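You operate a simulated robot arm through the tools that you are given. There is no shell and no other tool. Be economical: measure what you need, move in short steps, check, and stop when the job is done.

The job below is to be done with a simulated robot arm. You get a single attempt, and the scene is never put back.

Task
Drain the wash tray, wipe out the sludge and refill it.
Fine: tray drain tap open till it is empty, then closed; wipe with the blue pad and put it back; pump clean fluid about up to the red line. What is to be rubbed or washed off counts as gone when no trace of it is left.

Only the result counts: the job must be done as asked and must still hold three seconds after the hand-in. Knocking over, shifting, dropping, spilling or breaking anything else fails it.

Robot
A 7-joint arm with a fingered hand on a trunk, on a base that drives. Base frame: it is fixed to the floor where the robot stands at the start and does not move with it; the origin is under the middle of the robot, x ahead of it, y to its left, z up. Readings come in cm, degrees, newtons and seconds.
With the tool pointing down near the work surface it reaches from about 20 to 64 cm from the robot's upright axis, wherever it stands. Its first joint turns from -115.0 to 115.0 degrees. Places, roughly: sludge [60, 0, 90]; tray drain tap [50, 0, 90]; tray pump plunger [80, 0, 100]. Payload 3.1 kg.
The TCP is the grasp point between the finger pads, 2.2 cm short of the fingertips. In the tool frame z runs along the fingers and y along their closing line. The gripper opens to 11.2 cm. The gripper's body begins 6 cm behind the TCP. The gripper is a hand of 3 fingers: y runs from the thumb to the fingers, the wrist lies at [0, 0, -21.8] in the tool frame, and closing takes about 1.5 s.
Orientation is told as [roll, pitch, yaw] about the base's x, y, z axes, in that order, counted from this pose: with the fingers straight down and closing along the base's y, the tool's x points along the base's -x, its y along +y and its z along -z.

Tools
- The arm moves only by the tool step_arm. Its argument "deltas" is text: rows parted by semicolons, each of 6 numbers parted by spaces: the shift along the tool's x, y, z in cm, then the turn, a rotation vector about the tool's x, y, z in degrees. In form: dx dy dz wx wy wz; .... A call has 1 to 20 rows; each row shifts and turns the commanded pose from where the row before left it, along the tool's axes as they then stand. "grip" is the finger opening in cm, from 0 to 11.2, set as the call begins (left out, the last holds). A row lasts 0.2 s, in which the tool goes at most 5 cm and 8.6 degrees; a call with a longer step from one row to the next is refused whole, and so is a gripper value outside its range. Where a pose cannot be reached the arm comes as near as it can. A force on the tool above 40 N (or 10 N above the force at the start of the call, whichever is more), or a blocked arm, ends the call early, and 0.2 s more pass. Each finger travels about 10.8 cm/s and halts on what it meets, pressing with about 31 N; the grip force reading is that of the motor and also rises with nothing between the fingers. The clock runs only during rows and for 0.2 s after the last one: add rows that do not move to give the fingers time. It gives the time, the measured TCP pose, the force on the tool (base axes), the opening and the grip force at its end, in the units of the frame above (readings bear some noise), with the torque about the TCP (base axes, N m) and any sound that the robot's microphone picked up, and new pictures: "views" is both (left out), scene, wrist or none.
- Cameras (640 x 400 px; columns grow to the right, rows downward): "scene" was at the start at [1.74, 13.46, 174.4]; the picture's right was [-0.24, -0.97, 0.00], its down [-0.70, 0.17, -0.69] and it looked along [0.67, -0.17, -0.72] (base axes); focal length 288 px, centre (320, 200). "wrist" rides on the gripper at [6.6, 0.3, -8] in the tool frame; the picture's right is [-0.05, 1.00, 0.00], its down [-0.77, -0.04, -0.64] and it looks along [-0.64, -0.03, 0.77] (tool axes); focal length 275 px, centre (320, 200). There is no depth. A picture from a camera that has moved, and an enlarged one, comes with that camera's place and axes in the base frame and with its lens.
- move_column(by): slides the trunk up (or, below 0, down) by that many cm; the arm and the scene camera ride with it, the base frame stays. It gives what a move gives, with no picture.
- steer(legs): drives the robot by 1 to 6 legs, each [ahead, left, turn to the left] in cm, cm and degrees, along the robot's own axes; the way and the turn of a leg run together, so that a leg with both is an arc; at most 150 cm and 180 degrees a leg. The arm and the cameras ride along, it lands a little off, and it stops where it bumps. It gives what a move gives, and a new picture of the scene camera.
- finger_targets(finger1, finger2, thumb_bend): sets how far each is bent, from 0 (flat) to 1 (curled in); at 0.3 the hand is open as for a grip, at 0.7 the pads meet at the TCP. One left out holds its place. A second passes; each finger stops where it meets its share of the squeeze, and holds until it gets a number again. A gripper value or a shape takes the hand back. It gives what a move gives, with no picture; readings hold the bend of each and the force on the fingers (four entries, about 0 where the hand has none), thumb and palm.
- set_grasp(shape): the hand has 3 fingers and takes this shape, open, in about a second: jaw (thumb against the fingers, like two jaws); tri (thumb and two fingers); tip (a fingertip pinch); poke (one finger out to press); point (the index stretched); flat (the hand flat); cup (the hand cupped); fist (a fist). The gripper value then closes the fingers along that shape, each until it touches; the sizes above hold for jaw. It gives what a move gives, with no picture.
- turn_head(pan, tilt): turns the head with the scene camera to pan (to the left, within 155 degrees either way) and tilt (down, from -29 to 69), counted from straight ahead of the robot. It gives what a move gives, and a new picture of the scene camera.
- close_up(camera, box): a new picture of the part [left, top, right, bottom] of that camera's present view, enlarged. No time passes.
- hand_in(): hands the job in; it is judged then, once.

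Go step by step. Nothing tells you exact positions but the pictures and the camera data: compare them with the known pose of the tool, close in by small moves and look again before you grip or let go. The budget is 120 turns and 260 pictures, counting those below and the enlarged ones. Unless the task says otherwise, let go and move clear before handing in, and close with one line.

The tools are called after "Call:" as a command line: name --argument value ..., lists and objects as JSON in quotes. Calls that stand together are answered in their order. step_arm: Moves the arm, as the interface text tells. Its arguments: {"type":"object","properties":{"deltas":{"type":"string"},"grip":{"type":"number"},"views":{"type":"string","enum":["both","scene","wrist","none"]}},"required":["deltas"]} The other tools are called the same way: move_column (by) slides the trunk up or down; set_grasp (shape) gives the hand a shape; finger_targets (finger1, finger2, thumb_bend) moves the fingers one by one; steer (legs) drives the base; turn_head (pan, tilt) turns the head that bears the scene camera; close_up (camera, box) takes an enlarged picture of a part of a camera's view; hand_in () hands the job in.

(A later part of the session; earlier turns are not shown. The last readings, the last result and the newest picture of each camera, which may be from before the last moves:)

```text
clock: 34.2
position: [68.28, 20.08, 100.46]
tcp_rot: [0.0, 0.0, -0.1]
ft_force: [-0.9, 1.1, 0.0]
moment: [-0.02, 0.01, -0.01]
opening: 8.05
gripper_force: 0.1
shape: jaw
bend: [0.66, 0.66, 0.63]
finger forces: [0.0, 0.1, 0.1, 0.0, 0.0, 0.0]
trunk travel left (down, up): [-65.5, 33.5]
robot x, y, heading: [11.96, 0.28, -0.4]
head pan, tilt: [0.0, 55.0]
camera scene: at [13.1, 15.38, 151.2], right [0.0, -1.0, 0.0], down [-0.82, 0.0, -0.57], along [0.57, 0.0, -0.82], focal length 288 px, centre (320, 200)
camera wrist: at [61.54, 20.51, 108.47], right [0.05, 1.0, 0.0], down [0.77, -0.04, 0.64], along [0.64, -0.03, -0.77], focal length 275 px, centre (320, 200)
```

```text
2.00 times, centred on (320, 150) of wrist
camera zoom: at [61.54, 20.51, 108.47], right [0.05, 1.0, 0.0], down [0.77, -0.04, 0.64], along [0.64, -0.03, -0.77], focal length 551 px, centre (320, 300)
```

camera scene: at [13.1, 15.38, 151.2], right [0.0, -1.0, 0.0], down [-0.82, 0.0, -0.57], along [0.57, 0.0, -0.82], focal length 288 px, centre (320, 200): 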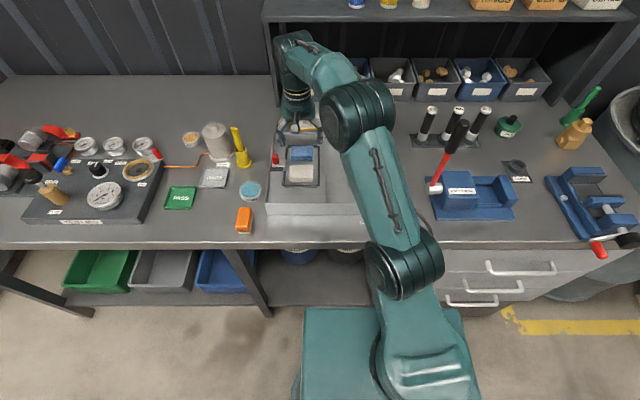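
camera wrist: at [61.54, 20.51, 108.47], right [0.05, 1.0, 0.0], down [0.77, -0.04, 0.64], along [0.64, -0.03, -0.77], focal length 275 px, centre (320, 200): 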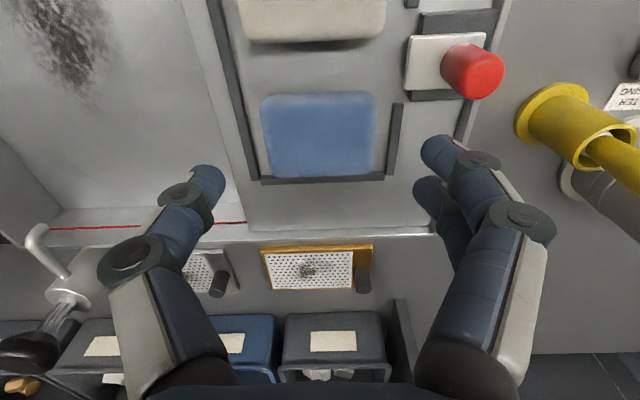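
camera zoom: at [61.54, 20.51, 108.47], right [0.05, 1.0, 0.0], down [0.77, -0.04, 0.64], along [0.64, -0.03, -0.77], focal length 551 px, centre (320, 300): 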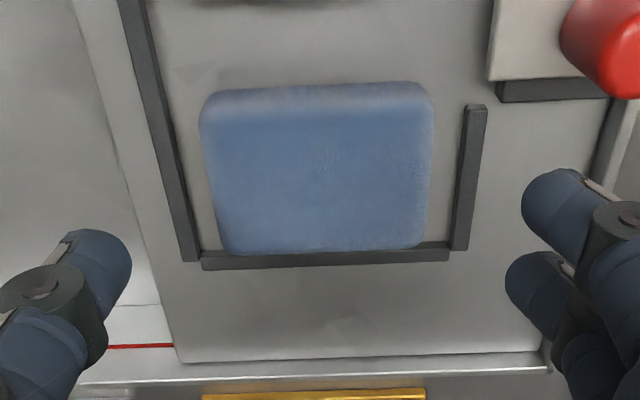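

Centred on the pad. Descend to tip height just above the frame, then close.

Call:
step_arm --deltas "0 0 1.6 0 0 0;0 0 1.6 0 0 0;0 0 1.5 0 0 0;0 0 0 0 0 0" --grip 8 --views "none"

Call:
step_arm --deltas "0 0 0 0 0 0;0 0 0 0 0 0;0 0 0 0 0 0;0 0 0 0 0 0;0 0 0 0 0 0" --grip 4

Call:
close_up --camera "scene" --box '[250, 100, 350, 200]'

```text
clock: 35.2
position: [68.39, 20.03, 95.75]
tcp_rot: [0.0, 0.0, 0.0]
ft_force: [-0.3, -0.8, 4.1]
moment: [0.17, 0.02, 0.0]
opening: 8.01
gripper_force: 0.0
shape: jaw
bend: [0.67, 0.66, 0.63]
finger forces: [3.6, 0.0, 0.0, 0.0, 0.0, 0.0]
trunk travel left (down, up): [-65.5, 33.5]
robot x, y, heading: [11.67, 0.05, 0.0]
head pan, tilt: [0.0, 55.0]
```

```text
clock: 36.4
position: [68.44, 20.13, 95.72]
tcp_rot: [0.0, 0.0, 0.0]
ft_force: [0.0, 0.4, 0.0]
moment: [-0.02, -0.02, 0.01]
opening: 5.53
gripper_force: 31.0
shape: jaw
bend: [0.73, 0.73, 0.7]
finger forces: [14.1, 14.0, 0.0, 0.1, 28.2, 0.0]
trunk travel left (down, up): [-65.5, 33.5]
robot x, y, heading: [11.99, -0.1, -0.1]
head pan, tilt: [0.0, 55.0]
camera scene: at [13.14, 15.41, 151.2], right [0.0, -1.0, 0.0], down [-0.82, 0.0, -0.57], along [0.57, 0.0, -0.82], focal length 288 px, centre (320, 200)
camera wrist: at [61.61, 20.51, 103.78], right [0.05, 1.0, 0.0], down [0.77, -0.04, 0.64], along [0.63, -0.03, -0.77], focal length 275 px, centre (320, 200)
```

scene: 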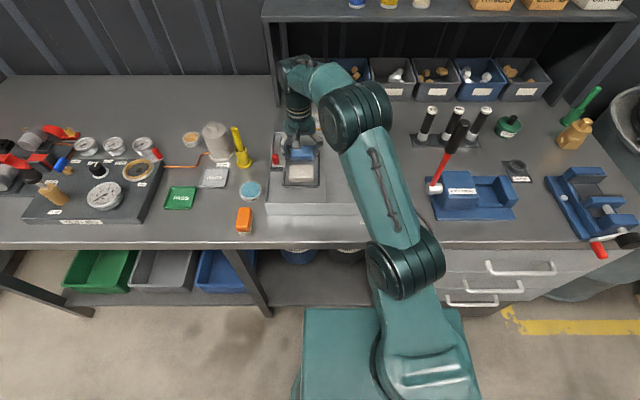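
wrist: 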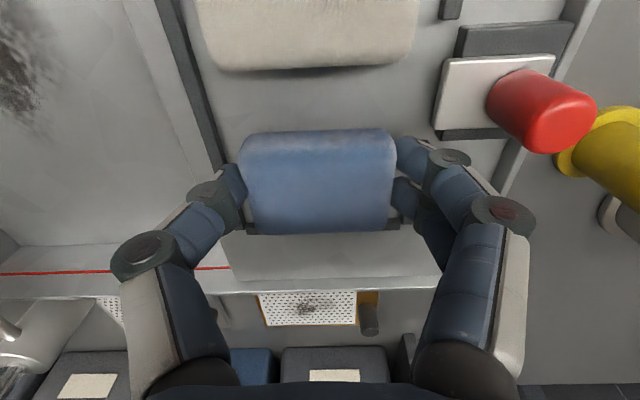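

```text
4.00 times, centred on (300, 150) of scene
camera zoom: at [13.14, 15.41, 151.2], right [0.0, -1.0, 0.0], down [-0.82, 0.0, -0.57], along [0.57, 0.0, -0.82], focal length 1154 px, centre (400, 400)
```

zoom: 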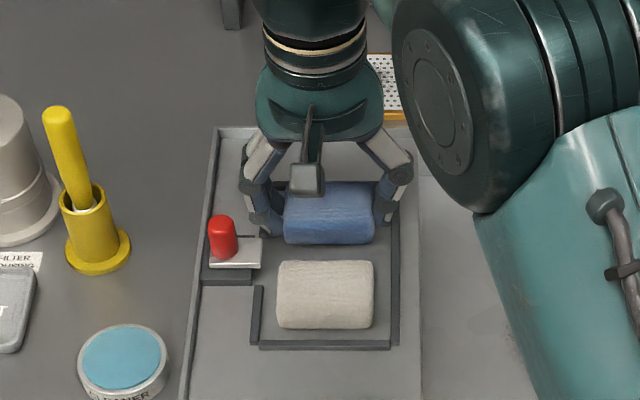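

Pad gripped. I lift it and carry it over the sludge, which I take to be x 59–67, y 2–8.

Call:
step_arm --deltas "0 0 -1.5 0 0 0;0 0 -2.5 0 0 0;0 0 -3 0 0 0;1 -3 0 0 0 0;1 -3 0 0 0 0;1 -3 0 0 0 0;1 -3 0 0 0 0;1.1 -3.2 0 0 0 0;0 0 0 0 0 0"

Call:
close_up --camera "scene" --box '[250, 100, 410, 220]'

```text
clock: 38.4
position: [63.25, 4.94, 102.76]
tcp_rot: [-0.1, 0.0, -0.1]
ft_force: [0.2, 0.3, -0.1]
moment: [0.02, 0.02, 0.01]
opening: 5.54
gripper_force: 30.7
shape: jaw
bend: [0.73, 0.73, 0.7]
finger forces: [14.2, 14.0, 0.0, 0.1, 28.3, 0.0]
trunk travel left (down, up): [-65.5, 33.5]
robot x, y, heading: [12.02, 0.35, -0.2]
head pan, tilt: [0.0, 55.0]
camera scene: at [13.17, 15.49, 151.19], right [0.0, -1.0, 0.0], down [-0.82, 0.0, -0.57], along [0.57, 0.0, -0.82], focal length 288 px, centre (320, 200)
camera wrist: at [56.5, 5.38, 110.78], right [0.05, 1.0, 0.0], down [0.77, -0.04, 0.64], along [0.63, -0.03, -0.77], focal length 275 px, centre (320, 200)
```

scene: 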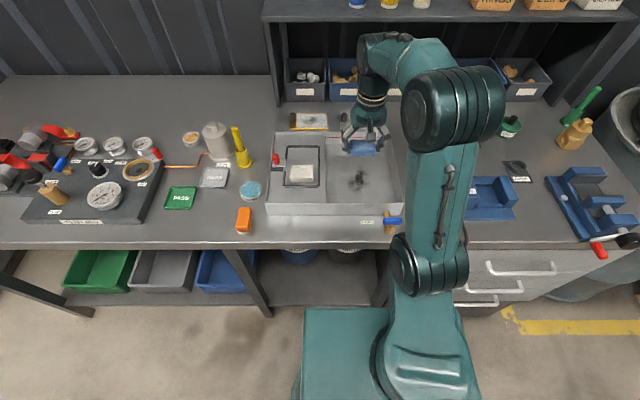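
wrist: 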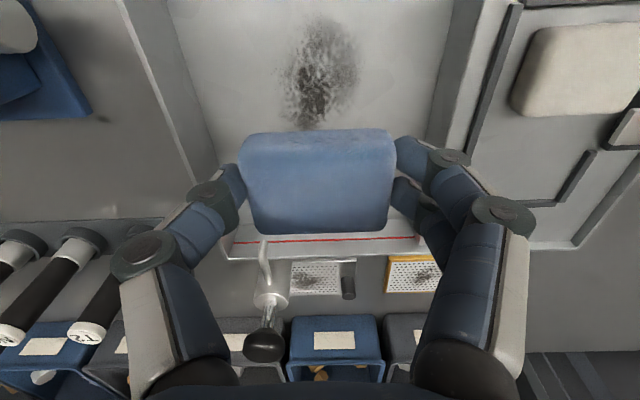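

```text
3.33 times, centred on (330, 160) of scene
camera zoom: at [13.17, 15.49, 151.19], right [0.0, -1.0, 0.0], down [-0.82, 0.0, -0.57], along [0.57, 0.0, -0.82], focal length 962 px, centre (287, 333)
```

zoom: 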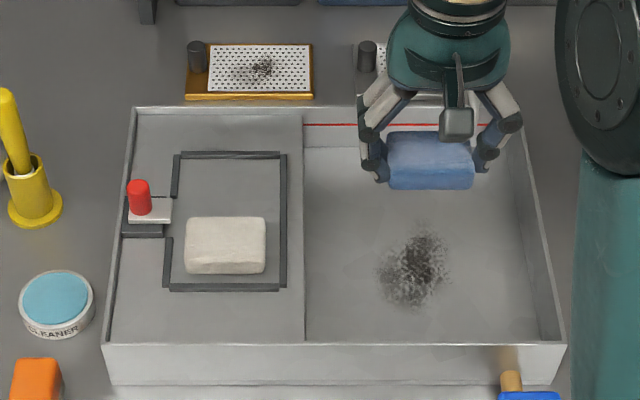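

Patch confirmed at x 58.3–66.5, y 2–8. I lower the pad gently to find the floor.

Call:
step_arm --deltas "0.75 0 2 0 0 0;0 0 3 0 0 0;0 0 3 0 0 0;0 0 1 0 0 0;0 0 0.5 0 0 0;0 0 0 0 0 0" --views "none"

Call:
step_arm --deltas "0 0 0.3 0 0 0;0 0 0 0 0 0" --views "scene"

```text
clock: 39.8
position: [62.5, 5.02, 93.26]
tcp_rot: [0.0, 0.1, -0.1]
ft_force: [0.9, 0.9, -0.7]
moment: [0.03, -0.03, 0.0]
opening: 5.55
gripper_force: 30.7
shape: jaw
bend: [0.73, 0.73, 0.7]
finger forces: [14.3, 13.9, 0.1, 0.1, 28.3, 0.0]
trunk travel left (down, up): [-65.5, 33.5]
robot x, y, heading: [12.1, -0.01, -0.1]
head pan, tilt: [0.0, 55.0]
```

```text
clock: 40.4
position: [62.46, 5.05, 92.9]
tcp_rot: [0.0, 0.0, -0.1]
ft_force: [-0.1, 0.1, -0.9]
moment: [0.01, -0.03, 0.0]
opening: 5.52
gripper_force: 31.0
shape: jaw
bend: [0.73, 0.73, 0.7]
finger forces: [14.2, 14.0, 0.0, 0.1, 28.1, 0.0]
trunk travel left (down, up): [-65.5, 33.5]
robot x, y, heading: [11.98, -0.09, 0.3]
head pan, tilt: [0.0, 55.0]
camera scene: at [13.13, 15.4, 151.2], right [0.0, -1.0, 0.0], down [-0.82, 0.0, -0.57], along [0.57, 0.0, -0.82], focal length 288 px, centre (320, 200)
```

scene: 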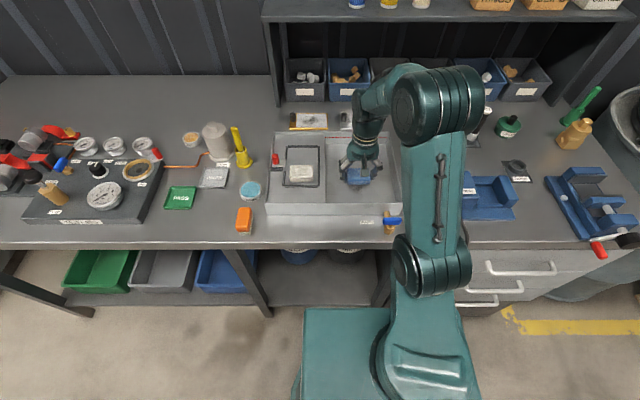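

No contact yet at z 92.9; continuing in small steps.

Call:
step_arm --deltas "0 0 0.3 0 0 0;0 0 0.3 0 0 0;0 0 0 0 0 0" --views "none"

Call:
step_arm --deltas "0 0 0.2 0 0 0;0 0 0 0 0 0" --views "none"

Call:
step_arm --deltas "0 0 0.2 0 0 0;0 0 0 0 0 0" --views "none"

```text
clock: 41.2
position: [62.55, 4.95, 92.24]
tcp_rot: [0.1, -0.1, -0.1]
ft_force: [0.1, -0.5, -1.4]
moment: [0.0, -0.02, 0.0]
opening: 5.55
gripper_force: 31.3
shape: jaw
bend: [0.73, 0.73, 0.7]
finger forces: [14.1, 14.0, 0.0, 0.0, 28.1, 0.1]
trunk travel left (down, up): [-65.5, 33.5]
robot x, y, heading: [12.12, 0.18, -0.1]
head pan, tilt: [0.0, 55.0]
```

```text
clock: 41.8
position: [62.53, 5.05, 92.1]
tcp_rot: [0.0, 0.0, -0.2]
ft_force: [-0.1, -0.1, -0.2]
moment: [0.0, 0.0, -0.02]
opening: 5.56
gripper_force: 31.1
shape: jaw
bend: [0.73, 0.73, 0.7]
finger forces: [14.2, 14.1, 0.0, 0.1, 28.2, 0.0]
trunk travel left (down, up): [-65.5, 33.5]
robot x, y, heading: [12.08, -0.2, -0.0]
head pan, tilt: [0.0, 55.0]
```

```text
clock: 42.4
position: [62.48, 4.99, 91.74]
tcp_rot: [0.0, 0.0, -0.1]
ft_force: [-1.1, -0.3, -0.5]
moment: [-0.01, -0.01, 0.0]
opening: 5.53
gripper_force: 31.4
shape: jaw
bend: [0.73, 0.73, 0.7]
finger forces: [14.2, 14.0, 0.1, 0.1, 28.2, 0.1]
trunk travel left (down, up): [-65.5, 33.5]
robot x, y, heading: [12.1, 0.04, -0.0]
head pan, tilt: [0.0, 55.0]
```

Call:
step_arm --deltas "0 0 0.2 0 0 0;0 0 0 0 0 0" --views "none"

Call:
step_arm --deltas "0 0 0.2 0 0 0;0 0 0 0 0 0" --views "none"

Call:
step_arm --deltas "0 0 0.2 0 0 0;0 0 0 0 0 0"

Call:
close_up --camera "scene" --box '[310, 120, 410, 220]'

```text
clock: 43.0
position: [62.48, 4.85, 91.65]
tcp_rot: [0.0, 0.1, -0.1]
ft_force: [-0.8, 0.6, -0.7]
moment: [-0.01, -0.03, 0.02]
opening: 5.55
gripper_force: 31.3
shape: jaw
bend: [0.73, 0.73, 0.7]
finger forces: [14.2, 14.0, 0.0, 0.0, 28.3, 0.0]
trunk travel left (down, up): [-65.5, 33.5]
robot x, y, heading: [11.82, -0.25, -0.2]
head pan, tilt: [0.0, 55.0]
```

```text
clock: 43.6
position: [62.57, 4.95, 91.73]
tcp_rot: [-0.1, -0.1, -0.1]
ft_force: [2.3, 0.2, 8.1]
moment: [-0.01, -0.01, 0.0]
opening: 5.51
gripper_force: 31.2
shape: jaw
bend: [0.73, 0.73, 0.7]
finger forces: [15.0, 14.8, 0.0, 0.1, 29.5, 0.0]
trunk travel left (down, up): [-65.5, 33.5]
robot x, y, heading: [12.02, 0.21, -0.3]
head pan, tilt: [0.0, 55.0]
```

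```text
clock: 44.2
position: [62.41, 5.01, 91.34]
tcp_rot: [0.1, -0.3, -0.1]
ft_force: [3.7, 0.8, 23.7]
moment: [-0.01, -0.07, 0.03]
opening: 5.46
gripper_force: 30.8
shape: jaw
bend: [0.73, 0.73, 0.7]
finger forces: [16.6, 16.3, 0.0, 0.0, 32.2, 0.0]
trunk travel left (down, up): [-65.5, 33.5]
robot x, y, heading: [12.17, -0.28, -0.1]
head pan, tilt: [0.0, 55.0]
camera scene: at [12.88, 15.38, 151.23], right [0.0, -1.0, 0.0], down [-0.82, 0.0, -0.57], along [0.57, 0.0, -0.82], focal length 288 px, centre (320, 200)
camera wrist: at [55.64, 5.31, 99.52], right [0.05, 1.0, 0.0], down [0.77, -0.04, 0.64], along [0.64, -0.03, -0.77], focal length 275 px, centre (320, 200)
```

scene: 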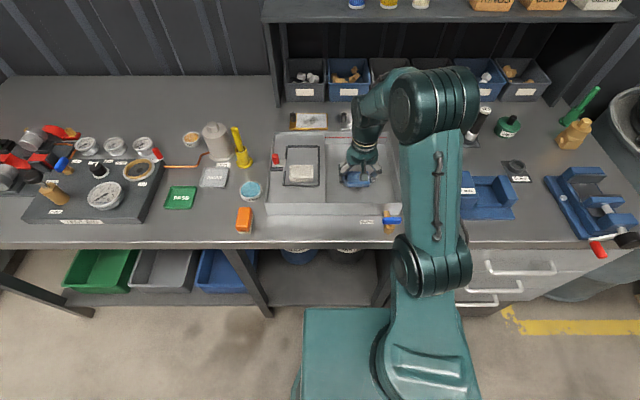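
wrist: 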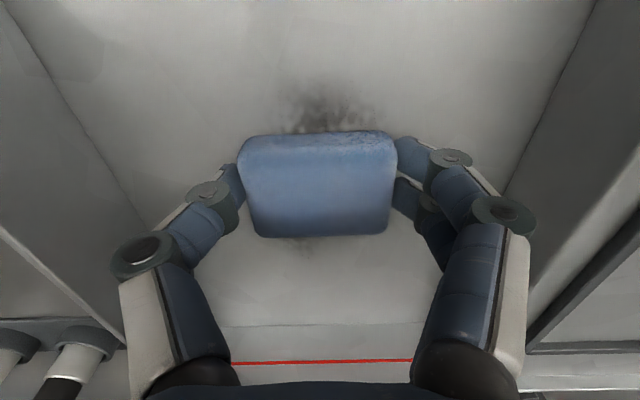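

```text
4.00 times, centred on (360, 170) of scene
camera zoom: at [12.88, 15.38, 151.23], right [0.0, -1.0, 0.0], down [-0.82, 0.0, -0.57], along [0.57, 0.0, -0.82], focal length 1154 px, centre (160, 320)
```

zoom: 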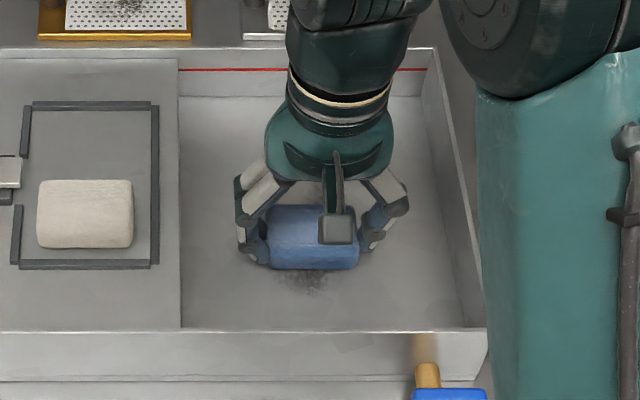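

Contact with about 20 N. I ease slightly and wipe back and forth along x.

Call:
step_arm --deltas "1.5 0 -0.08 0 0 0;1.5 0 0 0 0 0;1.5 0 0 0 0 0;-1.5 0 0 0 0 0;-1.5 0 0 0 0 0;-1.5 0 0 0 0 0;-1.5 0 0 0 0 0;-1.5 0 0 0 0 0;-1.5 0 0 0 0 0;0 -1.5 0 0 0 0;1.5 0 0 0 0 0;1.5 0 0 0 0 0;1.5 0 0 0 0 0;1.5 0 0 0 0 0;1.5 0 0 0 0 0;1.5 0 0 0 0 0;0 1.5 0 0 0 0;0 1.5 0 0 0 0"

```text
clock: 48.0
position: [57.83, 6.3, 91.43]
tcp_rot: [0.0, 0.1, -0.1]
ft_force: [-0.7, -5.3, 13.8]
moment: [-0.17, 0.07, 0.01]
opening: 5.51
gripper_force: 31.3
shape: jaw
bend: [0.74, 0.74, 0.7]
finger forces: [14.6, 14.5, 0.1, 0.1, 34.5, 0.0]
trunk travel left (down, up): [-65.5, 33.5]
robot x, y, heading: [11.97, -0.09, 0.0]
head pan, tilt: [0.0, 55.0]
camera scene: at [12.9, 15.27, 151.21], right [0.0, -1.0, 0.0], down [-0.82, 0.0, -0.57], along [0.57, 0.0, -0.82], focal length 288 px, centre (320, 200)
camera wrist: at [51.05, 6.72, 99.53], right [0.05, 1.0, 0.0], down [0.77, -0.04, 0.63], along [0.63, -0.03, -0.77], focal length 275 px, centre (320, 200)
```

scene: 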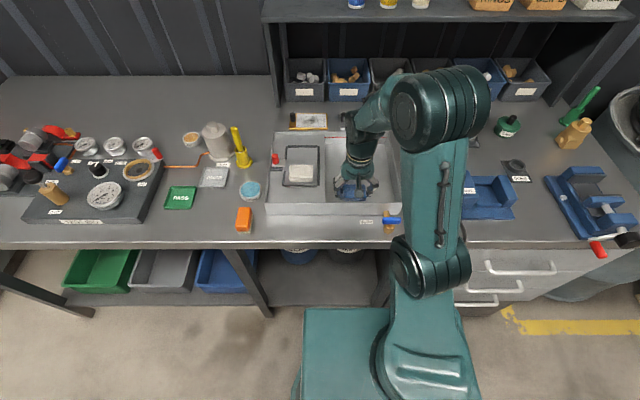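
wrist: 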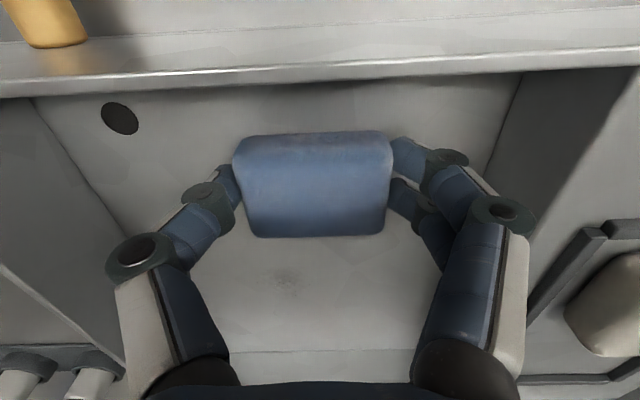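

Almost gone; a faint trace remains near (67, 3.5). More strokes covering x 57–68 at several y.

Call:
step_arm --deltas "-1.7 0 0 0 0 0;-1.7 0 0 0 0 0;-1.7 0 0 0 0 0;-1.7 0 0 0 0 0;-1.7 0 0 0 0 0;-1.7 0 0 0 0 0;0 -1.5 0 0 0 0;0 -1.3 0 0 0 0;1.7 0 0 0 0 0;1.7 0 0 0 0 0;-1.7 0 0 0 0 0;-1.7 0 0 0 0 0;1.7 0 0 0 0 0;1.7 0 0 0 0 0;1.7 0 0 0 0 0;1.7 0 0 0 0 0;1.7 0 0 0 0 0;1.7 0 0 0 0 0;0 1.4 0 0 0 0"

Call:
close_up --camera "wrist" --box '[140, 90, 540, 370]'

```text
clock: 52.0
position: [57.69, 4.81, 91.43]
tcp_rot: [0.1, 0.1, -0.1]
ft_force: [-0.8, -6.9, 16.2]
moment: [-0.19, 0.01, 0.0]
opening: 5.51
gripper_force: 31.4
shape: jaw
bend: [0.74, 0.74, 0.7]
finger forces: [13.9, 13.7, 0.0, 0.0, 35.8, 0.0]
trunk travel left (down, up): [-65.5, 33.5]
robot x, y, heading: [11.77, 0.08, 0.1]
head pan, tilt: [0.0, 55.0]
camera scene: at [12.89, 15.27, 151.21], right [0.0, -1.0, 0.0], down [-0.82, 0.0, -0.57], along [0.57, 0.0, -0.82], focal length 288 px, centre (320, 200)
camera wrist: at [50.96, 5.21, 99.5], right [0.05, 1.0, 0.0], down [0.77, -0.04, 0.63], along [0.63, -0.03, -0.77], focal length 275 px, centre (320, 200)
```

scene: 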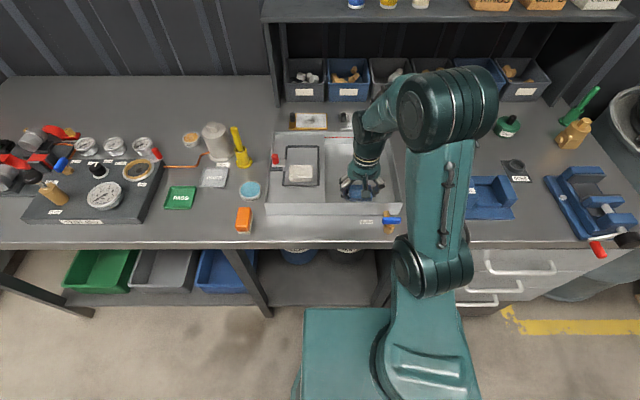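
wrist: 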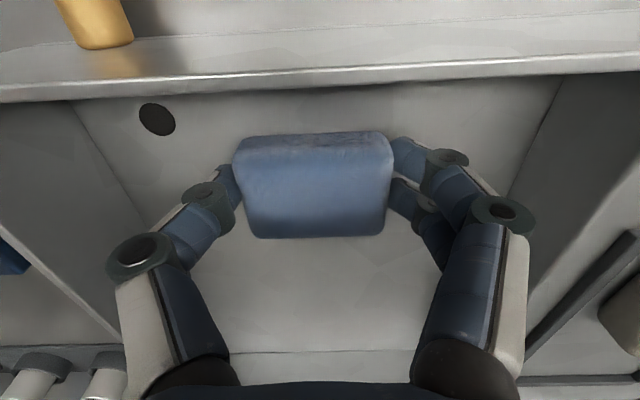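

```text
1.43 times, centred on (340, 230) of wrist
camera zoom: at [50.96, 5.21, 99.5], right [0.05, 1.0, 0.0], down [0.77, -0.04, 0.63], along [0.63, -0.03, -0.77], focal length 393 px, centre (291, 157)
```

zoom: 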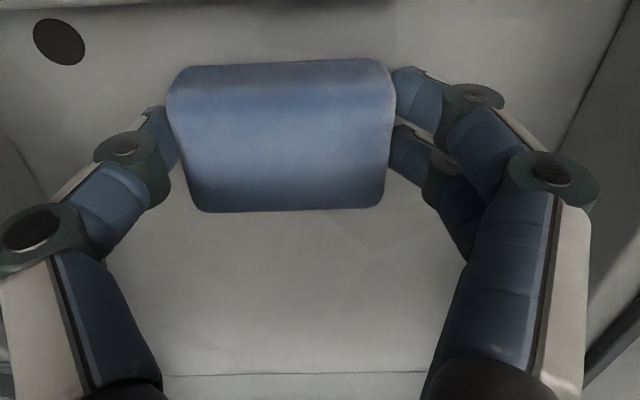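

Looks clean. One more pass for safety, then lift and inspect the floor.

Call:
step_arm --deltas "0 1.5 0 0 0 0;-1.7 0 0 0 0 0;-1.7 0 0 0 0 0;-1.7 0 0 0 0 0;-1.7 0 0 0 0 0;-1.7 0 0 0 0 0;-1.5 0 0 0 0 0;0 -1.5 0 0 0 0;1.7 0 0 0 0 0;1.7 0 0 0 0 0;1.7 0 0 0 0 0;1.7 0 0 0 0 0;1.7 0 0 0 0 0;1.7 0 0 0 0 0;0 -1.5 0 0 0 0;-1.7 0 0 0 0 0;-1.7 0 0 0 0 0;-1.7 0 0 0 0 0;-1.7 0 0 0 0 0;-1.7 0 0 0 0 0" --views "none"

Call:
step_arm --deltas "0 0 -2 0 0 0;0 0 -4 0 0 0;0 0 -4 0 0 0;0 0 -2 0 0 0;0 0 0 0 0 0"

Call:
close_up --camera "scene" --box '[260, 120, 410, 220]'

Call:
close_up --camera "wrist" --box '[120, 0, 560, 260]'

```text
clock: 56.2
position: [66.28, 3.45, 91.49]
tcp_rot: [0.0, 0.1, -0.1]
ft_force: [-1.8, 0.5, 5.4]
moment: [0.0, 0.08, 0.02]
opening: 5.52
gripper_force: 31.4
shape: jaw
bend: [0.73, 0.73, 0.7]
finger forces: [15.6, 15.5, 0.1, 0.0, 30.9, 0.1]
trunk travel left (down, up): [-65.5, 33.5]
robot x, y, heading: [12.04, -0.41, 0.1]
head pan, tilt: [0.0, 55.0]
```

```text
clock: 57.4
position: [66.3, 3.39, 103.32]
tcp_rot: [0.0, 0.0, -0.1]
ft_force: [-0.2, 0.0, -0.7]
moment: [0.0, 0.0, -0.03]
opening: 5.52
gripper_force: 30.7
shape: jaw
bend: [0.73, 0.73, 0.7]
finger forces: [15.5, 15.3, 0.1, 0.0, 30.9, 0.0]
trunk travel left (down, up): [-65.5, 33.5]
robot x, y, heading: [12.13, -0.05, 0.1]
head pan, tilt: [0.0, 55.0]
camera scene: at [13.15, 15.4, 151.2], right [0.0, -1.0, 0.0], down [-0.82, 0.0, -0.57], along [0.57, 0.0, -0.82], focal length 288 px, centre (320, 200)
camera wrist: at [59.56, 3.85, 111.5], right [0.05, 1.0, 0.0], down [0.77, -0.04, 0.64], along [0.63, -0.03, -0.77], focal length 275 px, centre (320, 200)
```

scene: 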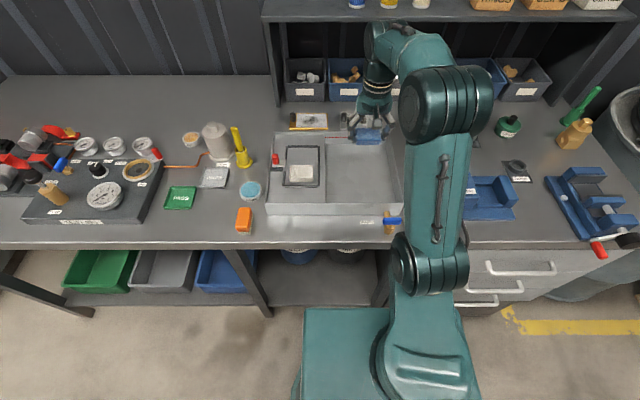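
wrist: 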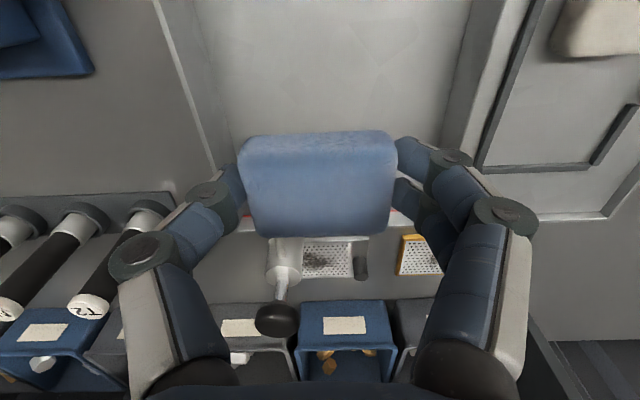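

```text
4.00 times, centred on (335, 170) of scene
camera zoom: at [13.15, 15.4, 151.2], right [0.0, -1.0, 0.0], down [-0.82, 0.0, -0.57], along [0.57, 0.0, -0.82], focal length 1154 px, centre (260, 320)
```

zoom: 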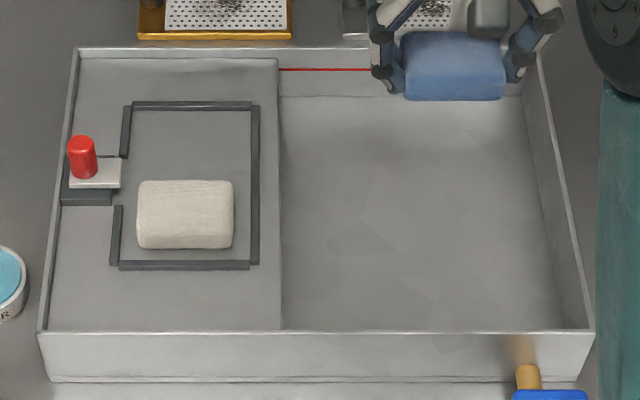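

```text
1.45 times, centred on (340, 130) of wrist
camera zoom: at [59.56, 3.85, 111.5], right [0.05, 1.0, 0.0], down [0.77, -0.04, 0.64], along [0.63, -0.03, -0.77], focal length 400 px, centre (291, 302)
```

zoom: 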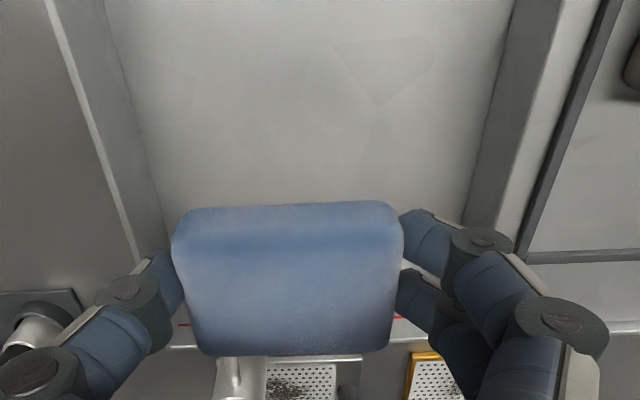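

The floor looks clean. I carry the pad back above its place and inspect again before setting down.

Call:
step_arm --deltas "-0.5 3.4 0 0 0 0;-0.4 3.4 0 0 0 0;-0.4 3.4 0 0 0 0;-0.4 3.3 0 0 0 0;-0.4 3.2 0 0 0 0;0 0 2.8 0 0 0;0 0 0 0 0 0"

Call:
close_up --camera "scene" --box '[260, 120, 410, 220]'

Call:
close_up --camera "wrist" --box '[0, 0, 240, 200]'

```text
clock: 59.0
position: [68.34, 20.22, 100.57]
tcp_rot: [0.0, 0.0, -0.1]
ft_force: [-0.3, -0.1, -0.3]
moment: [0.05, 0.0, 0.0]
opening: 5.54
gripper_force: 31.0
shape: jaw
bend: [0.73, 0.73, 0.7]
finger forces: [15.4, 15.3, 0.0, 0.0, 30.8, 0.0]
trunk travel left (down, up): [-65.5, 33.5]
robot x, y, heading: [11.99, 0.17, 0.1]
head pan, tilt: [0.0, 55.0]
camera scene: at [13.12, 15.46, 151.19], right [0.0, -1.0, 0.0], down [-0.82, 0.0, -0.57], along [0.57, 0.0, -0.82], focal length 288 px, centre (320, 200)
camera wrist: at [61.59, 20.57, 108.62], right [0.05, 1.0, 0.0], down [0.77, -0.04, 0.64], along [0.64, -0.03, -0.77], focal length 275 px, centre (320, 200)
```

scene: 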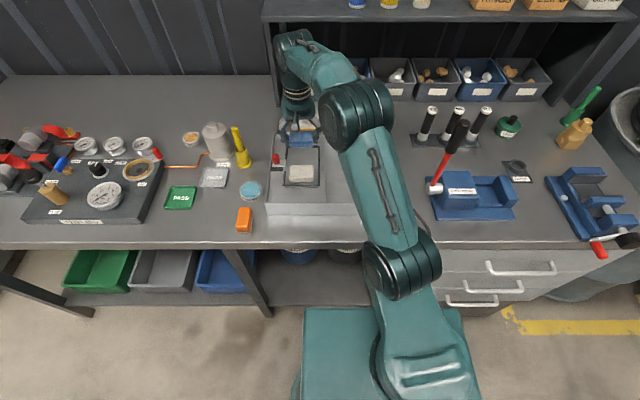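
wrist: 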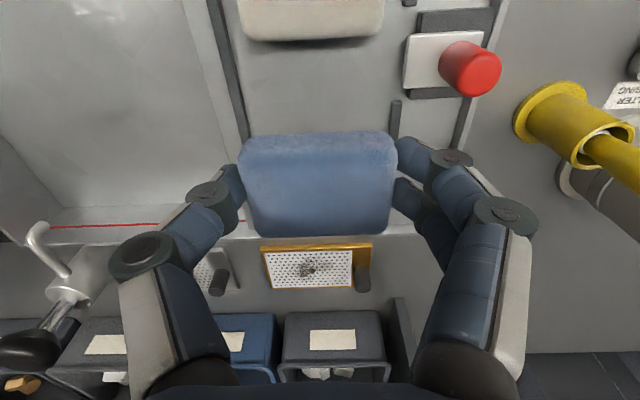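

```text
4.00 times, centred on (335, 170) of scene
camera zoom: at [13.12, 15.46, 151.19], right [0.0, -1.0, 0.0], down [-0.82, 0.0, -0.57], along [0.57, 0.0, -0.82], focal length 1154 px, centre (260, 320)
```

zoom: 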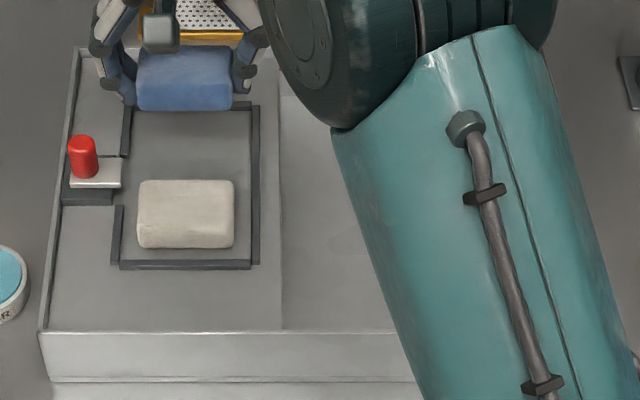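

```text
2.00 times, centred on (120, 100) of wrist
camera zoom: at [61.59, 20.57, 108.62], right [0.05, 1.0, 0.0], down [0.77, -0.04, 0.64], along [0.64, -0.03, -0.77], focal length 551 px, centre (720, 400)
```

zoom: 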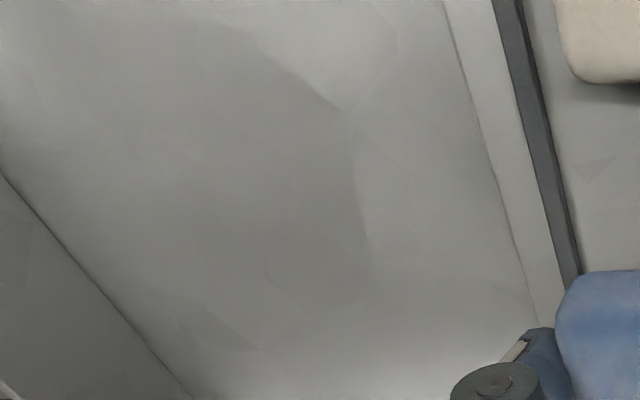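

Floor is clean (only shadow). Setting the pad down.

Call:
step_arm --deltas "0.05 0 1.6 0 0 0;0 0 1.6 0 0 0;0 0 1 0 0 0;0 0 0.4 0 0 0;0 0 0 0 0 0" --views "none"

Call:
step_arm --deltas "0 0 0.2 0 0 0;0 0 0 0 0 0" --views "wrist"

```text
clock: 60.2
position: [68.33, 20.23, 95.98]
tcp_rot: [0.0, 0.1, -0.1]
ft_force: [0.2, 0.7, -0.9]
moment: [0.01, -0.03, 0.02]
opening: 5.52
gripper_force: 31.3
shape: jaw
bend: [0.73, 0.73, 0.7]
finger forces: [15.5, 15.3, 0.0, 0.0, 30.8, 0.1]
trunk travel left (down, up): [-65.5, 33.5]
robot x, y, heading: [11.66, 0.11, -0.0]
head pan, tilt: [0.0, 55.0]
```

```text
clock: 60.8
position: [68.32, 20.19, 95.83]
tcp_rot: [0.0, 0.0, -0.1]
ft_force: [0.4, -0.2, -0.7]
moment: [0.0, -0.01, -0.01]
opening: 5.52
gripper_force: 30.9
shape: jaw
bend: [0.73, 0.73, 0.7]
finger forces: [15.6, 15.3, 0.1, 0.0, 30.8, 0.1]
trunk travel left (down, up): [-65.5, 33.5]
robot x, y, heading: [12.03, 0.42, 0.0]
head pan, tilt: [0.0, 55.0]
camera wrist: at [61.58, 20.59, 103.82], right [0.05, 1.0, 0.0], down [0.77, -0.04, 0.64], along [0.63, -0.03, -0.77], focal length 275 px, centre (320, 200)
```

wrist: 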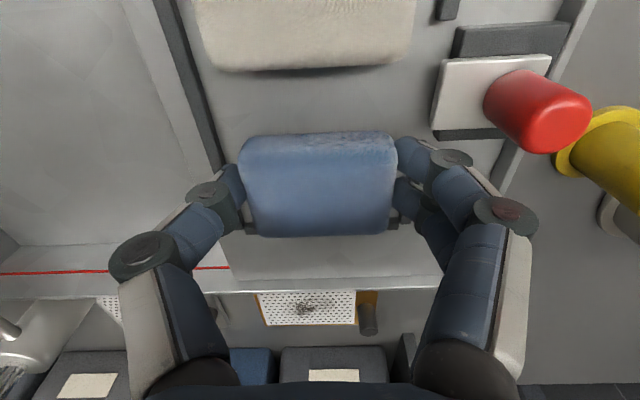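

Call:
step_arm --deltas "0 0 0.15 0 0 0;0 0 0 0 0 0" --views "none"

Call:
step_arm --deltas "0 0 0 0 0 0;0 0 0 0 0 0;0 0 0 0 0 0;0 0 -1.5 0 0 0;0 0 -3 0 0 0;0 0 -4 0 0 0;0 0 0 0 0 0" --grip 7.6

Call:
close_up --camera "scene" --box '[250, 100, 350, 200]'

```text
clock: 61.4
position: [68.35, 20.19, 95.63]
tcp_rot: [0.0, 0.1, -0.1]
ft_force: [0.3, -0.5, 0.0]
moment: [0.0, 0.05, 0.04]
opening: 5.52
gripper_force: 31.1
shape: jaw
bend: [0.73, 0.73, 0.7]
finger forces: [15.5, 15.3, 0.0, 0.1, 30.9, 0.0]
trunk travel left (down, up): [-65.5, 33.5]
robot x, y, heading: [11.97, 0.12, 0.1]
head pan, tilt: [0.0, 55.0]
```

```text
clock: 63.0
position: [68.41, 20.1, 104.13]
tcp_rot: [0.0, -0.1, -0.1]
ft_force: [-0.1, -0.3, 0.2]
moment: [0.0, -0.01, 0.03]
opening: 7.57
gripper_force: 0.2
shape: jaw
bend: [0.69, 0.69, 0.66]
finger forces: [0.1, 0.1, 0.0, 0.0, 0.0, 0.0]
trunk travel left (down, up): [-65.5, 33.5]
robot x, y, heading: [11.93, -0.01, 0.0]
head pan, tilt: [0.0, 55.0]
camera scene: at [13.16, 15.4, 151.2], right [0.0, -1.0, 0.0], down [-0.82, 0.0, -0.57], along [0.57, 0.0, -0.82], focal length 288 px, centre (320, 200)
camera wrist: at [61.62, 20.6, 112.25], right [0.05, 1.0, 0.0], down [0.77, -0.04, 0.64], along [0.63, -0.03, -0.77], focal length 275 px, centre (320, 200)
```

scene: 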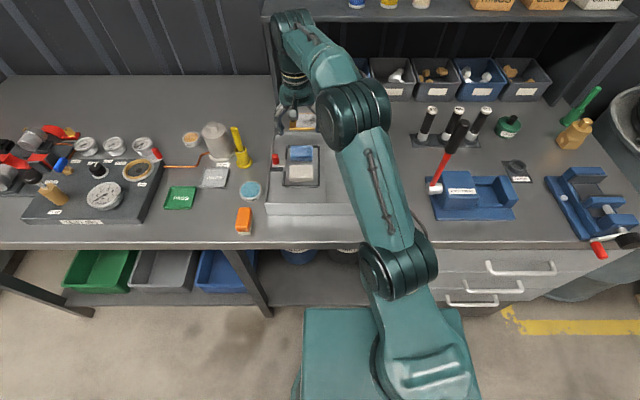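
wrist: 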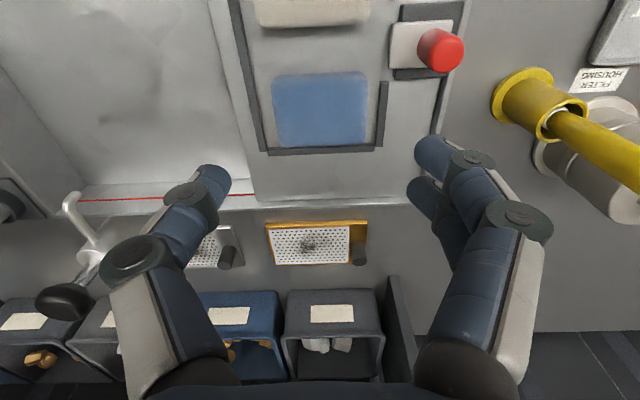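

```text
4.00 times, centred on (300, 150) of scene
camera zoom: at [13.16, 15.4, 151.2], right [0.0, -1.0, 0.0], down [-0.82, 0.0, -0.57], along [0.57, 0.0, -0.82], focal length 1154 px, centre (400, 400)
```

zoom: 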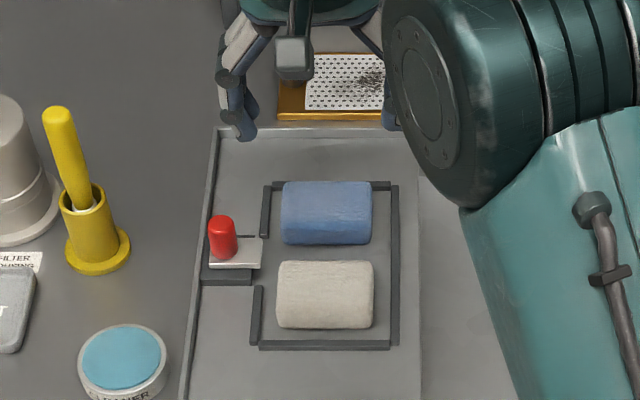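

Pad is back in place. Now for the pump: close the fingers, move to y≈-0.8 and tilt the hand 35° forward to extend reach.

Call:
step_arm --deltas "0.9 -3.5 -1.6 0 0 0;0.9 -3.5 -1.6 0 0 0;0.9 -3.5 -1.6 0 0 0;0.8 -3.5 -1.6 0 0 0;0 -3.5 -1.6 0 0 0;0 -3.4 0 0 0 0;0 0 0 0 -7 0;0 0 0 0 -7 0;0 0 0 0 -7 0;0 0 0 0 -7 0;0 0 0 0 -7 0;0 0 0 0 0 0" --grip 0

```text
clock: 65.6
position: [64.91, -0.68, 112.07]
tcp_rot: [0.0, -35.0, -0.2]
ft_force: [0.5, -0.5, 0.0]
moment: [-0.02, -0.01, 0.02]
opening: 0.0
gripper_force: 31.1
shape: jaw
bend: [0.68, 0.68, 0.77]
finger forces: [0.0, 0.0, 0.0, 0.0, 0.0, 0.0]
trunk travel left (down, up): [-65.5, 33.5]
robot x, y, heading: [11.66, 0.09, -0.2]
head pan, tilt: [0.0, 55.0]
camera scene: at [13.17, 15.4, 151.2], right [0.0, -1.0, 0.0], down [-0.82, 0.0, -0.57], along [0.57, 0.0, -0.82], focal length 288 px, centre (320, 200)
camera wrist: at [54.68, -0.3, 114.91], right [0.04, 1.0, 0.03], down [0.27, -0.04, 0.96], along [0.96, -0.03, -0.27], focal length 275 px, centre (320, 200)
```

scene: 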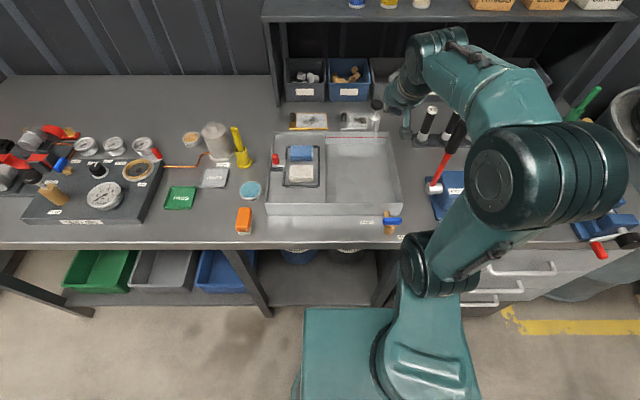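
wrist: 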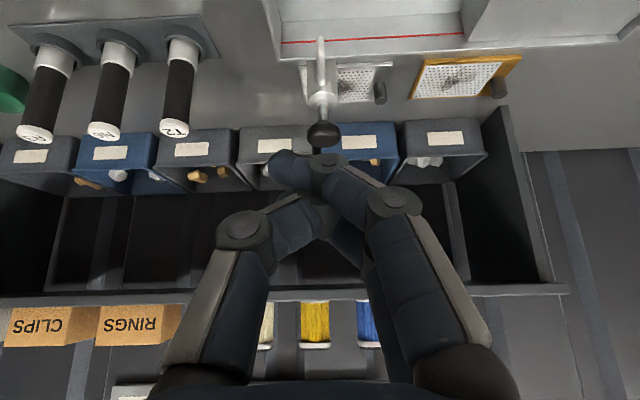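

Tray floor is visibly clean. Knob triangulates to (80.8, -0.6, 100.2). I bring the fingertips just above it.

Call:
step_arm --deltas "-1.554 0.02 2.87 0 0 0;-1.554 0.02 2.87 0 0 0;-1.554 0.02 2.87 0 0 0;-1.554 0.01 2.87 0 0 0;-1.554 0.01 2.87 0 0 0;0 0 0 0 0 0"

Call:
close_up --camera "scene" --box '[260, 80, 420, 220]'

Call:
close_up --camera "wrist" --box '[220, 80, 420, 280]'

```text
clock: 67.0
position: [79.37, -0.65, 104.78]
tcp_rot: [0.0, -35.0, 0.0]
ft_force: [-0.1, 0.7, 0.5]
moment: [-0.02, 0.03, 0.02]
opening: 0.01
gripper_force: 31.3
shape: jaw
bend: [0.68, 0.68, 0.77]
finger forces: [0.0, 0.0, 0.0, 0.0, 0.1, 0.0]
trunk travel left (down, up): [-65.5, 33.5]
robot x, y, heading: [12.02, 0.06, -0.1]
head pan, tilt: [0.0, 55.0]
camera scene: at [13.04, 15.39, 151.2], right [0.0, -1.0, 0.0], down [-0.82, 0.0, -0.57], along [0.57, 0.0, -0.82], focal length 288 px, centre (320, 200)
camera wrist: at [69.2, -0.29, 107.63], right [0.04, 1.0, 0.03], down [0.27, -0.04, 0.96], along [0.96, -0.03, -0.27], focal length 275 px, centre (320, 200)
```

scene: 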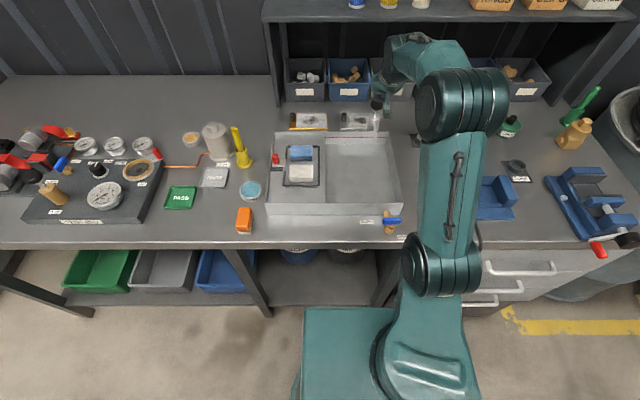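
wrist: 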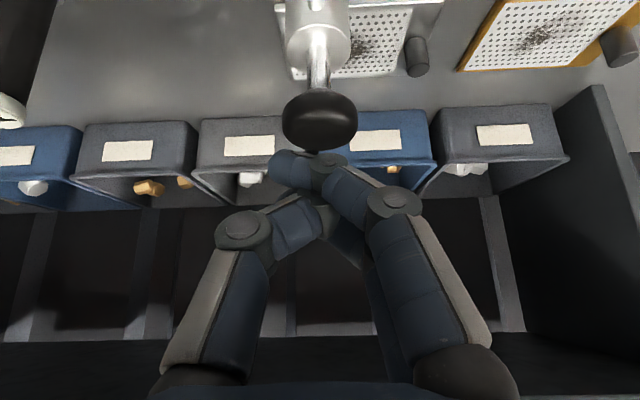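

```text
2.86 times, centred on (340, 150) of scene
camera zoom: at [13.04, 15.39, 151.2], right [0.0, -1.0, 0.0], down [-0.82, 0.0, -0.57], along [0.57, 0.0, -0.82], focal length 824 px, centre (263, 343)
```

zoom: 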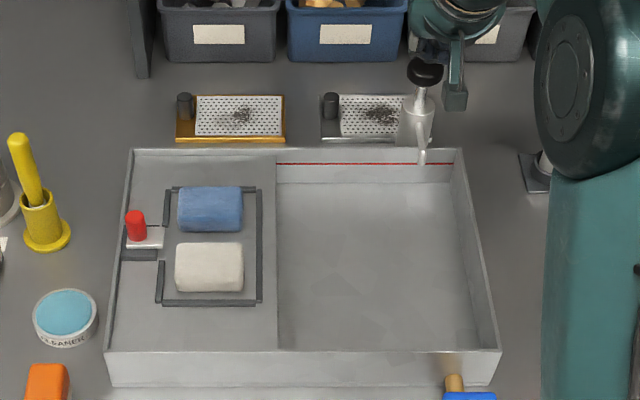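

```text
2.00 times, centred on (320, 180) of wrist
camera zoom: at [69.2, -0.29, 107.63], right [0.04, 1.0, 0.03], down [0.27, -0.04, 0.96], along [0.96, -0.03, -0.27], focal length 551 px, centre (320, 240)
```

zoom: 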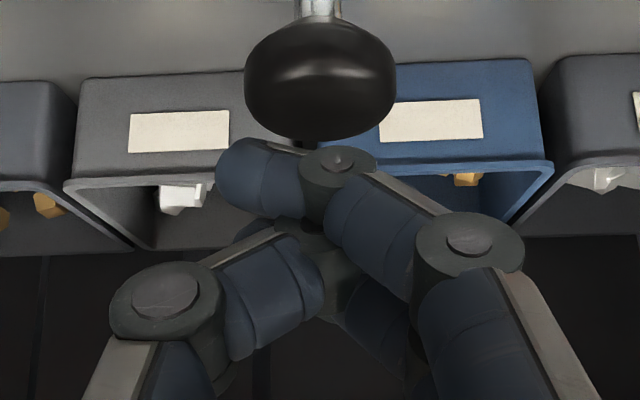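

Aligned with the knob. I press straight down step by step.

Call:
step_arm --deltas "0.287 0 0.41 0 0 0;0.287 0 0.41 0 0 0;0.287 0 0.41 0 0 0;0.287 0 0.41 0 0 0;0.287 0 0.41 0 0 0;0.287 0 0.41 0 0 0;0 0 0 0 0 0"

Call:
close_up --camera "scene" --box '[260, 80, 420, 220]'

```text
clock: 68.6
position: [79.32, -0.73, 101.9]
tcp_rot: [0.1, -34.9, -0.1]
ft_force: [-0.9, 0.0, 4.6]
moment: [0.03, 0.02, 0.01]
opening: 0.0
gripper_force: 31.0
shape: jaw
bend: [0.7, 0.68, 0.78]
finger forces: [3.9, 0.0, 0.1, 0.0, 0.1, 0.0]
trunk travel left (down, up): [-65.5, 33.5]
robot x, y, heading: [12.08, -0.16, -0.2]
head pan, tilt: [0.0, 55.0]
camera scene: at [13.02, 15.37, 151.2], right [0.0, -1.0, 0.0], down [-0.82, 0.0, -0.57], along [0.57, 0.0, -0.82], focal length 288 px, centre (320, 200)
camera wrist: at [69.15, -0.29, 104.64], right [0.04, 1.0, 0.03], down [0.27, -0.04, 0.96], along [0.96, -0.03, -0.27], focal length 275 px, centre (320, 200)
```

scene: 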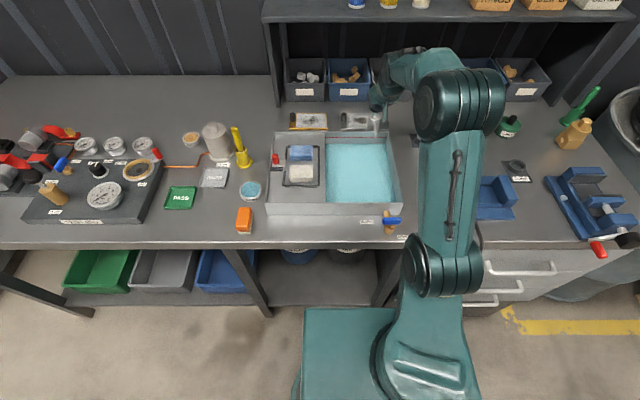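
wrist: 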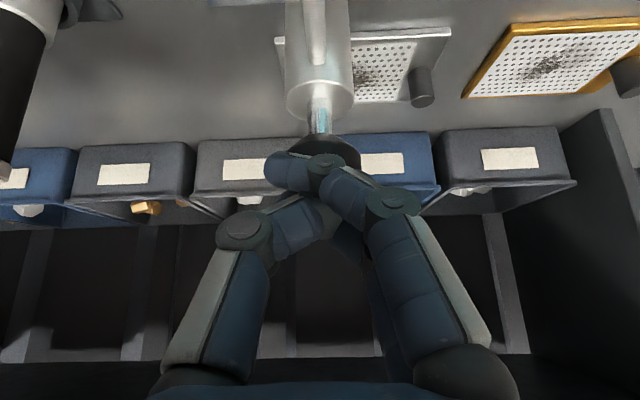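

```text
2.86 times, centred on (340, 150) of scene
camera zoom: at [13.02, 15.37, 151.2], right [0.0, -1.0, 0.0], down [-0.82, 0.0, -0.57], along [0.57, 0.0, -0.82], focal length 824 px, centre (263, 343)
```

zoom: 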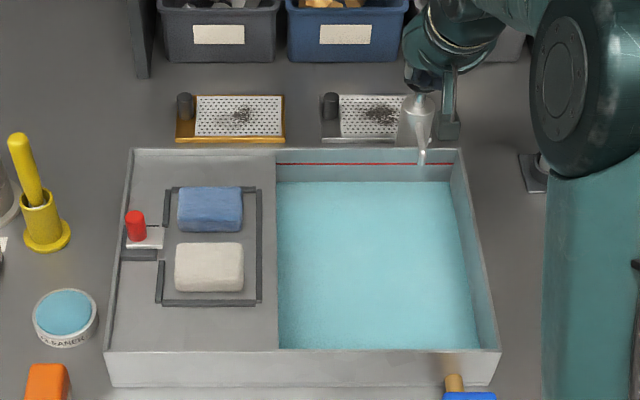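

Fluid has begun to cover the floor. I hold a moment to see if it rises over time or only with each stroke.

Call:
step_arm --deltas "0 0 0 0 0 0;0 0 0 0 0 0" --views "none"

Call:
close_up --camera "scene" --box '[310, 115, 410, 215]'

```text
clock: 69.2
position: [79.2, -0.66, 101.82]
tcp_rot: [0.1, -35.1, -0.1]
ft_force: [-1.7, -0.9, 3.9]
moment: [0.0, 0.0, -0.01]
opening: 0.0
gripper_force: 31.1
shape: jaw
bend: [0.7, 0.68, 0.78]
finger forces: [4.2, 0.0, 0.0, 0.0, 0.0, 0.0]
trunk travel left (down, up): [-65.5, 33.5]
robot x, y, heading: [12.14, -0.37, -0.3]
head pan, tilt: [0.0, 55.0]
```

```text
4.00 times, centred on (360, 165) of scene
camera zoom: at [13.01, 15.36, 151.2], right [0.0, -1.0, 0.0], down [-0.82, 0.0, -0.57], along [0.57, 0.0, -0.82], focal length 1154 px, centre (160, 340)
```

zoom: 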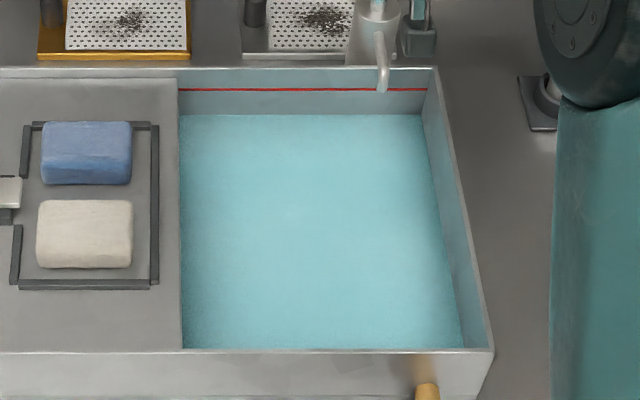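

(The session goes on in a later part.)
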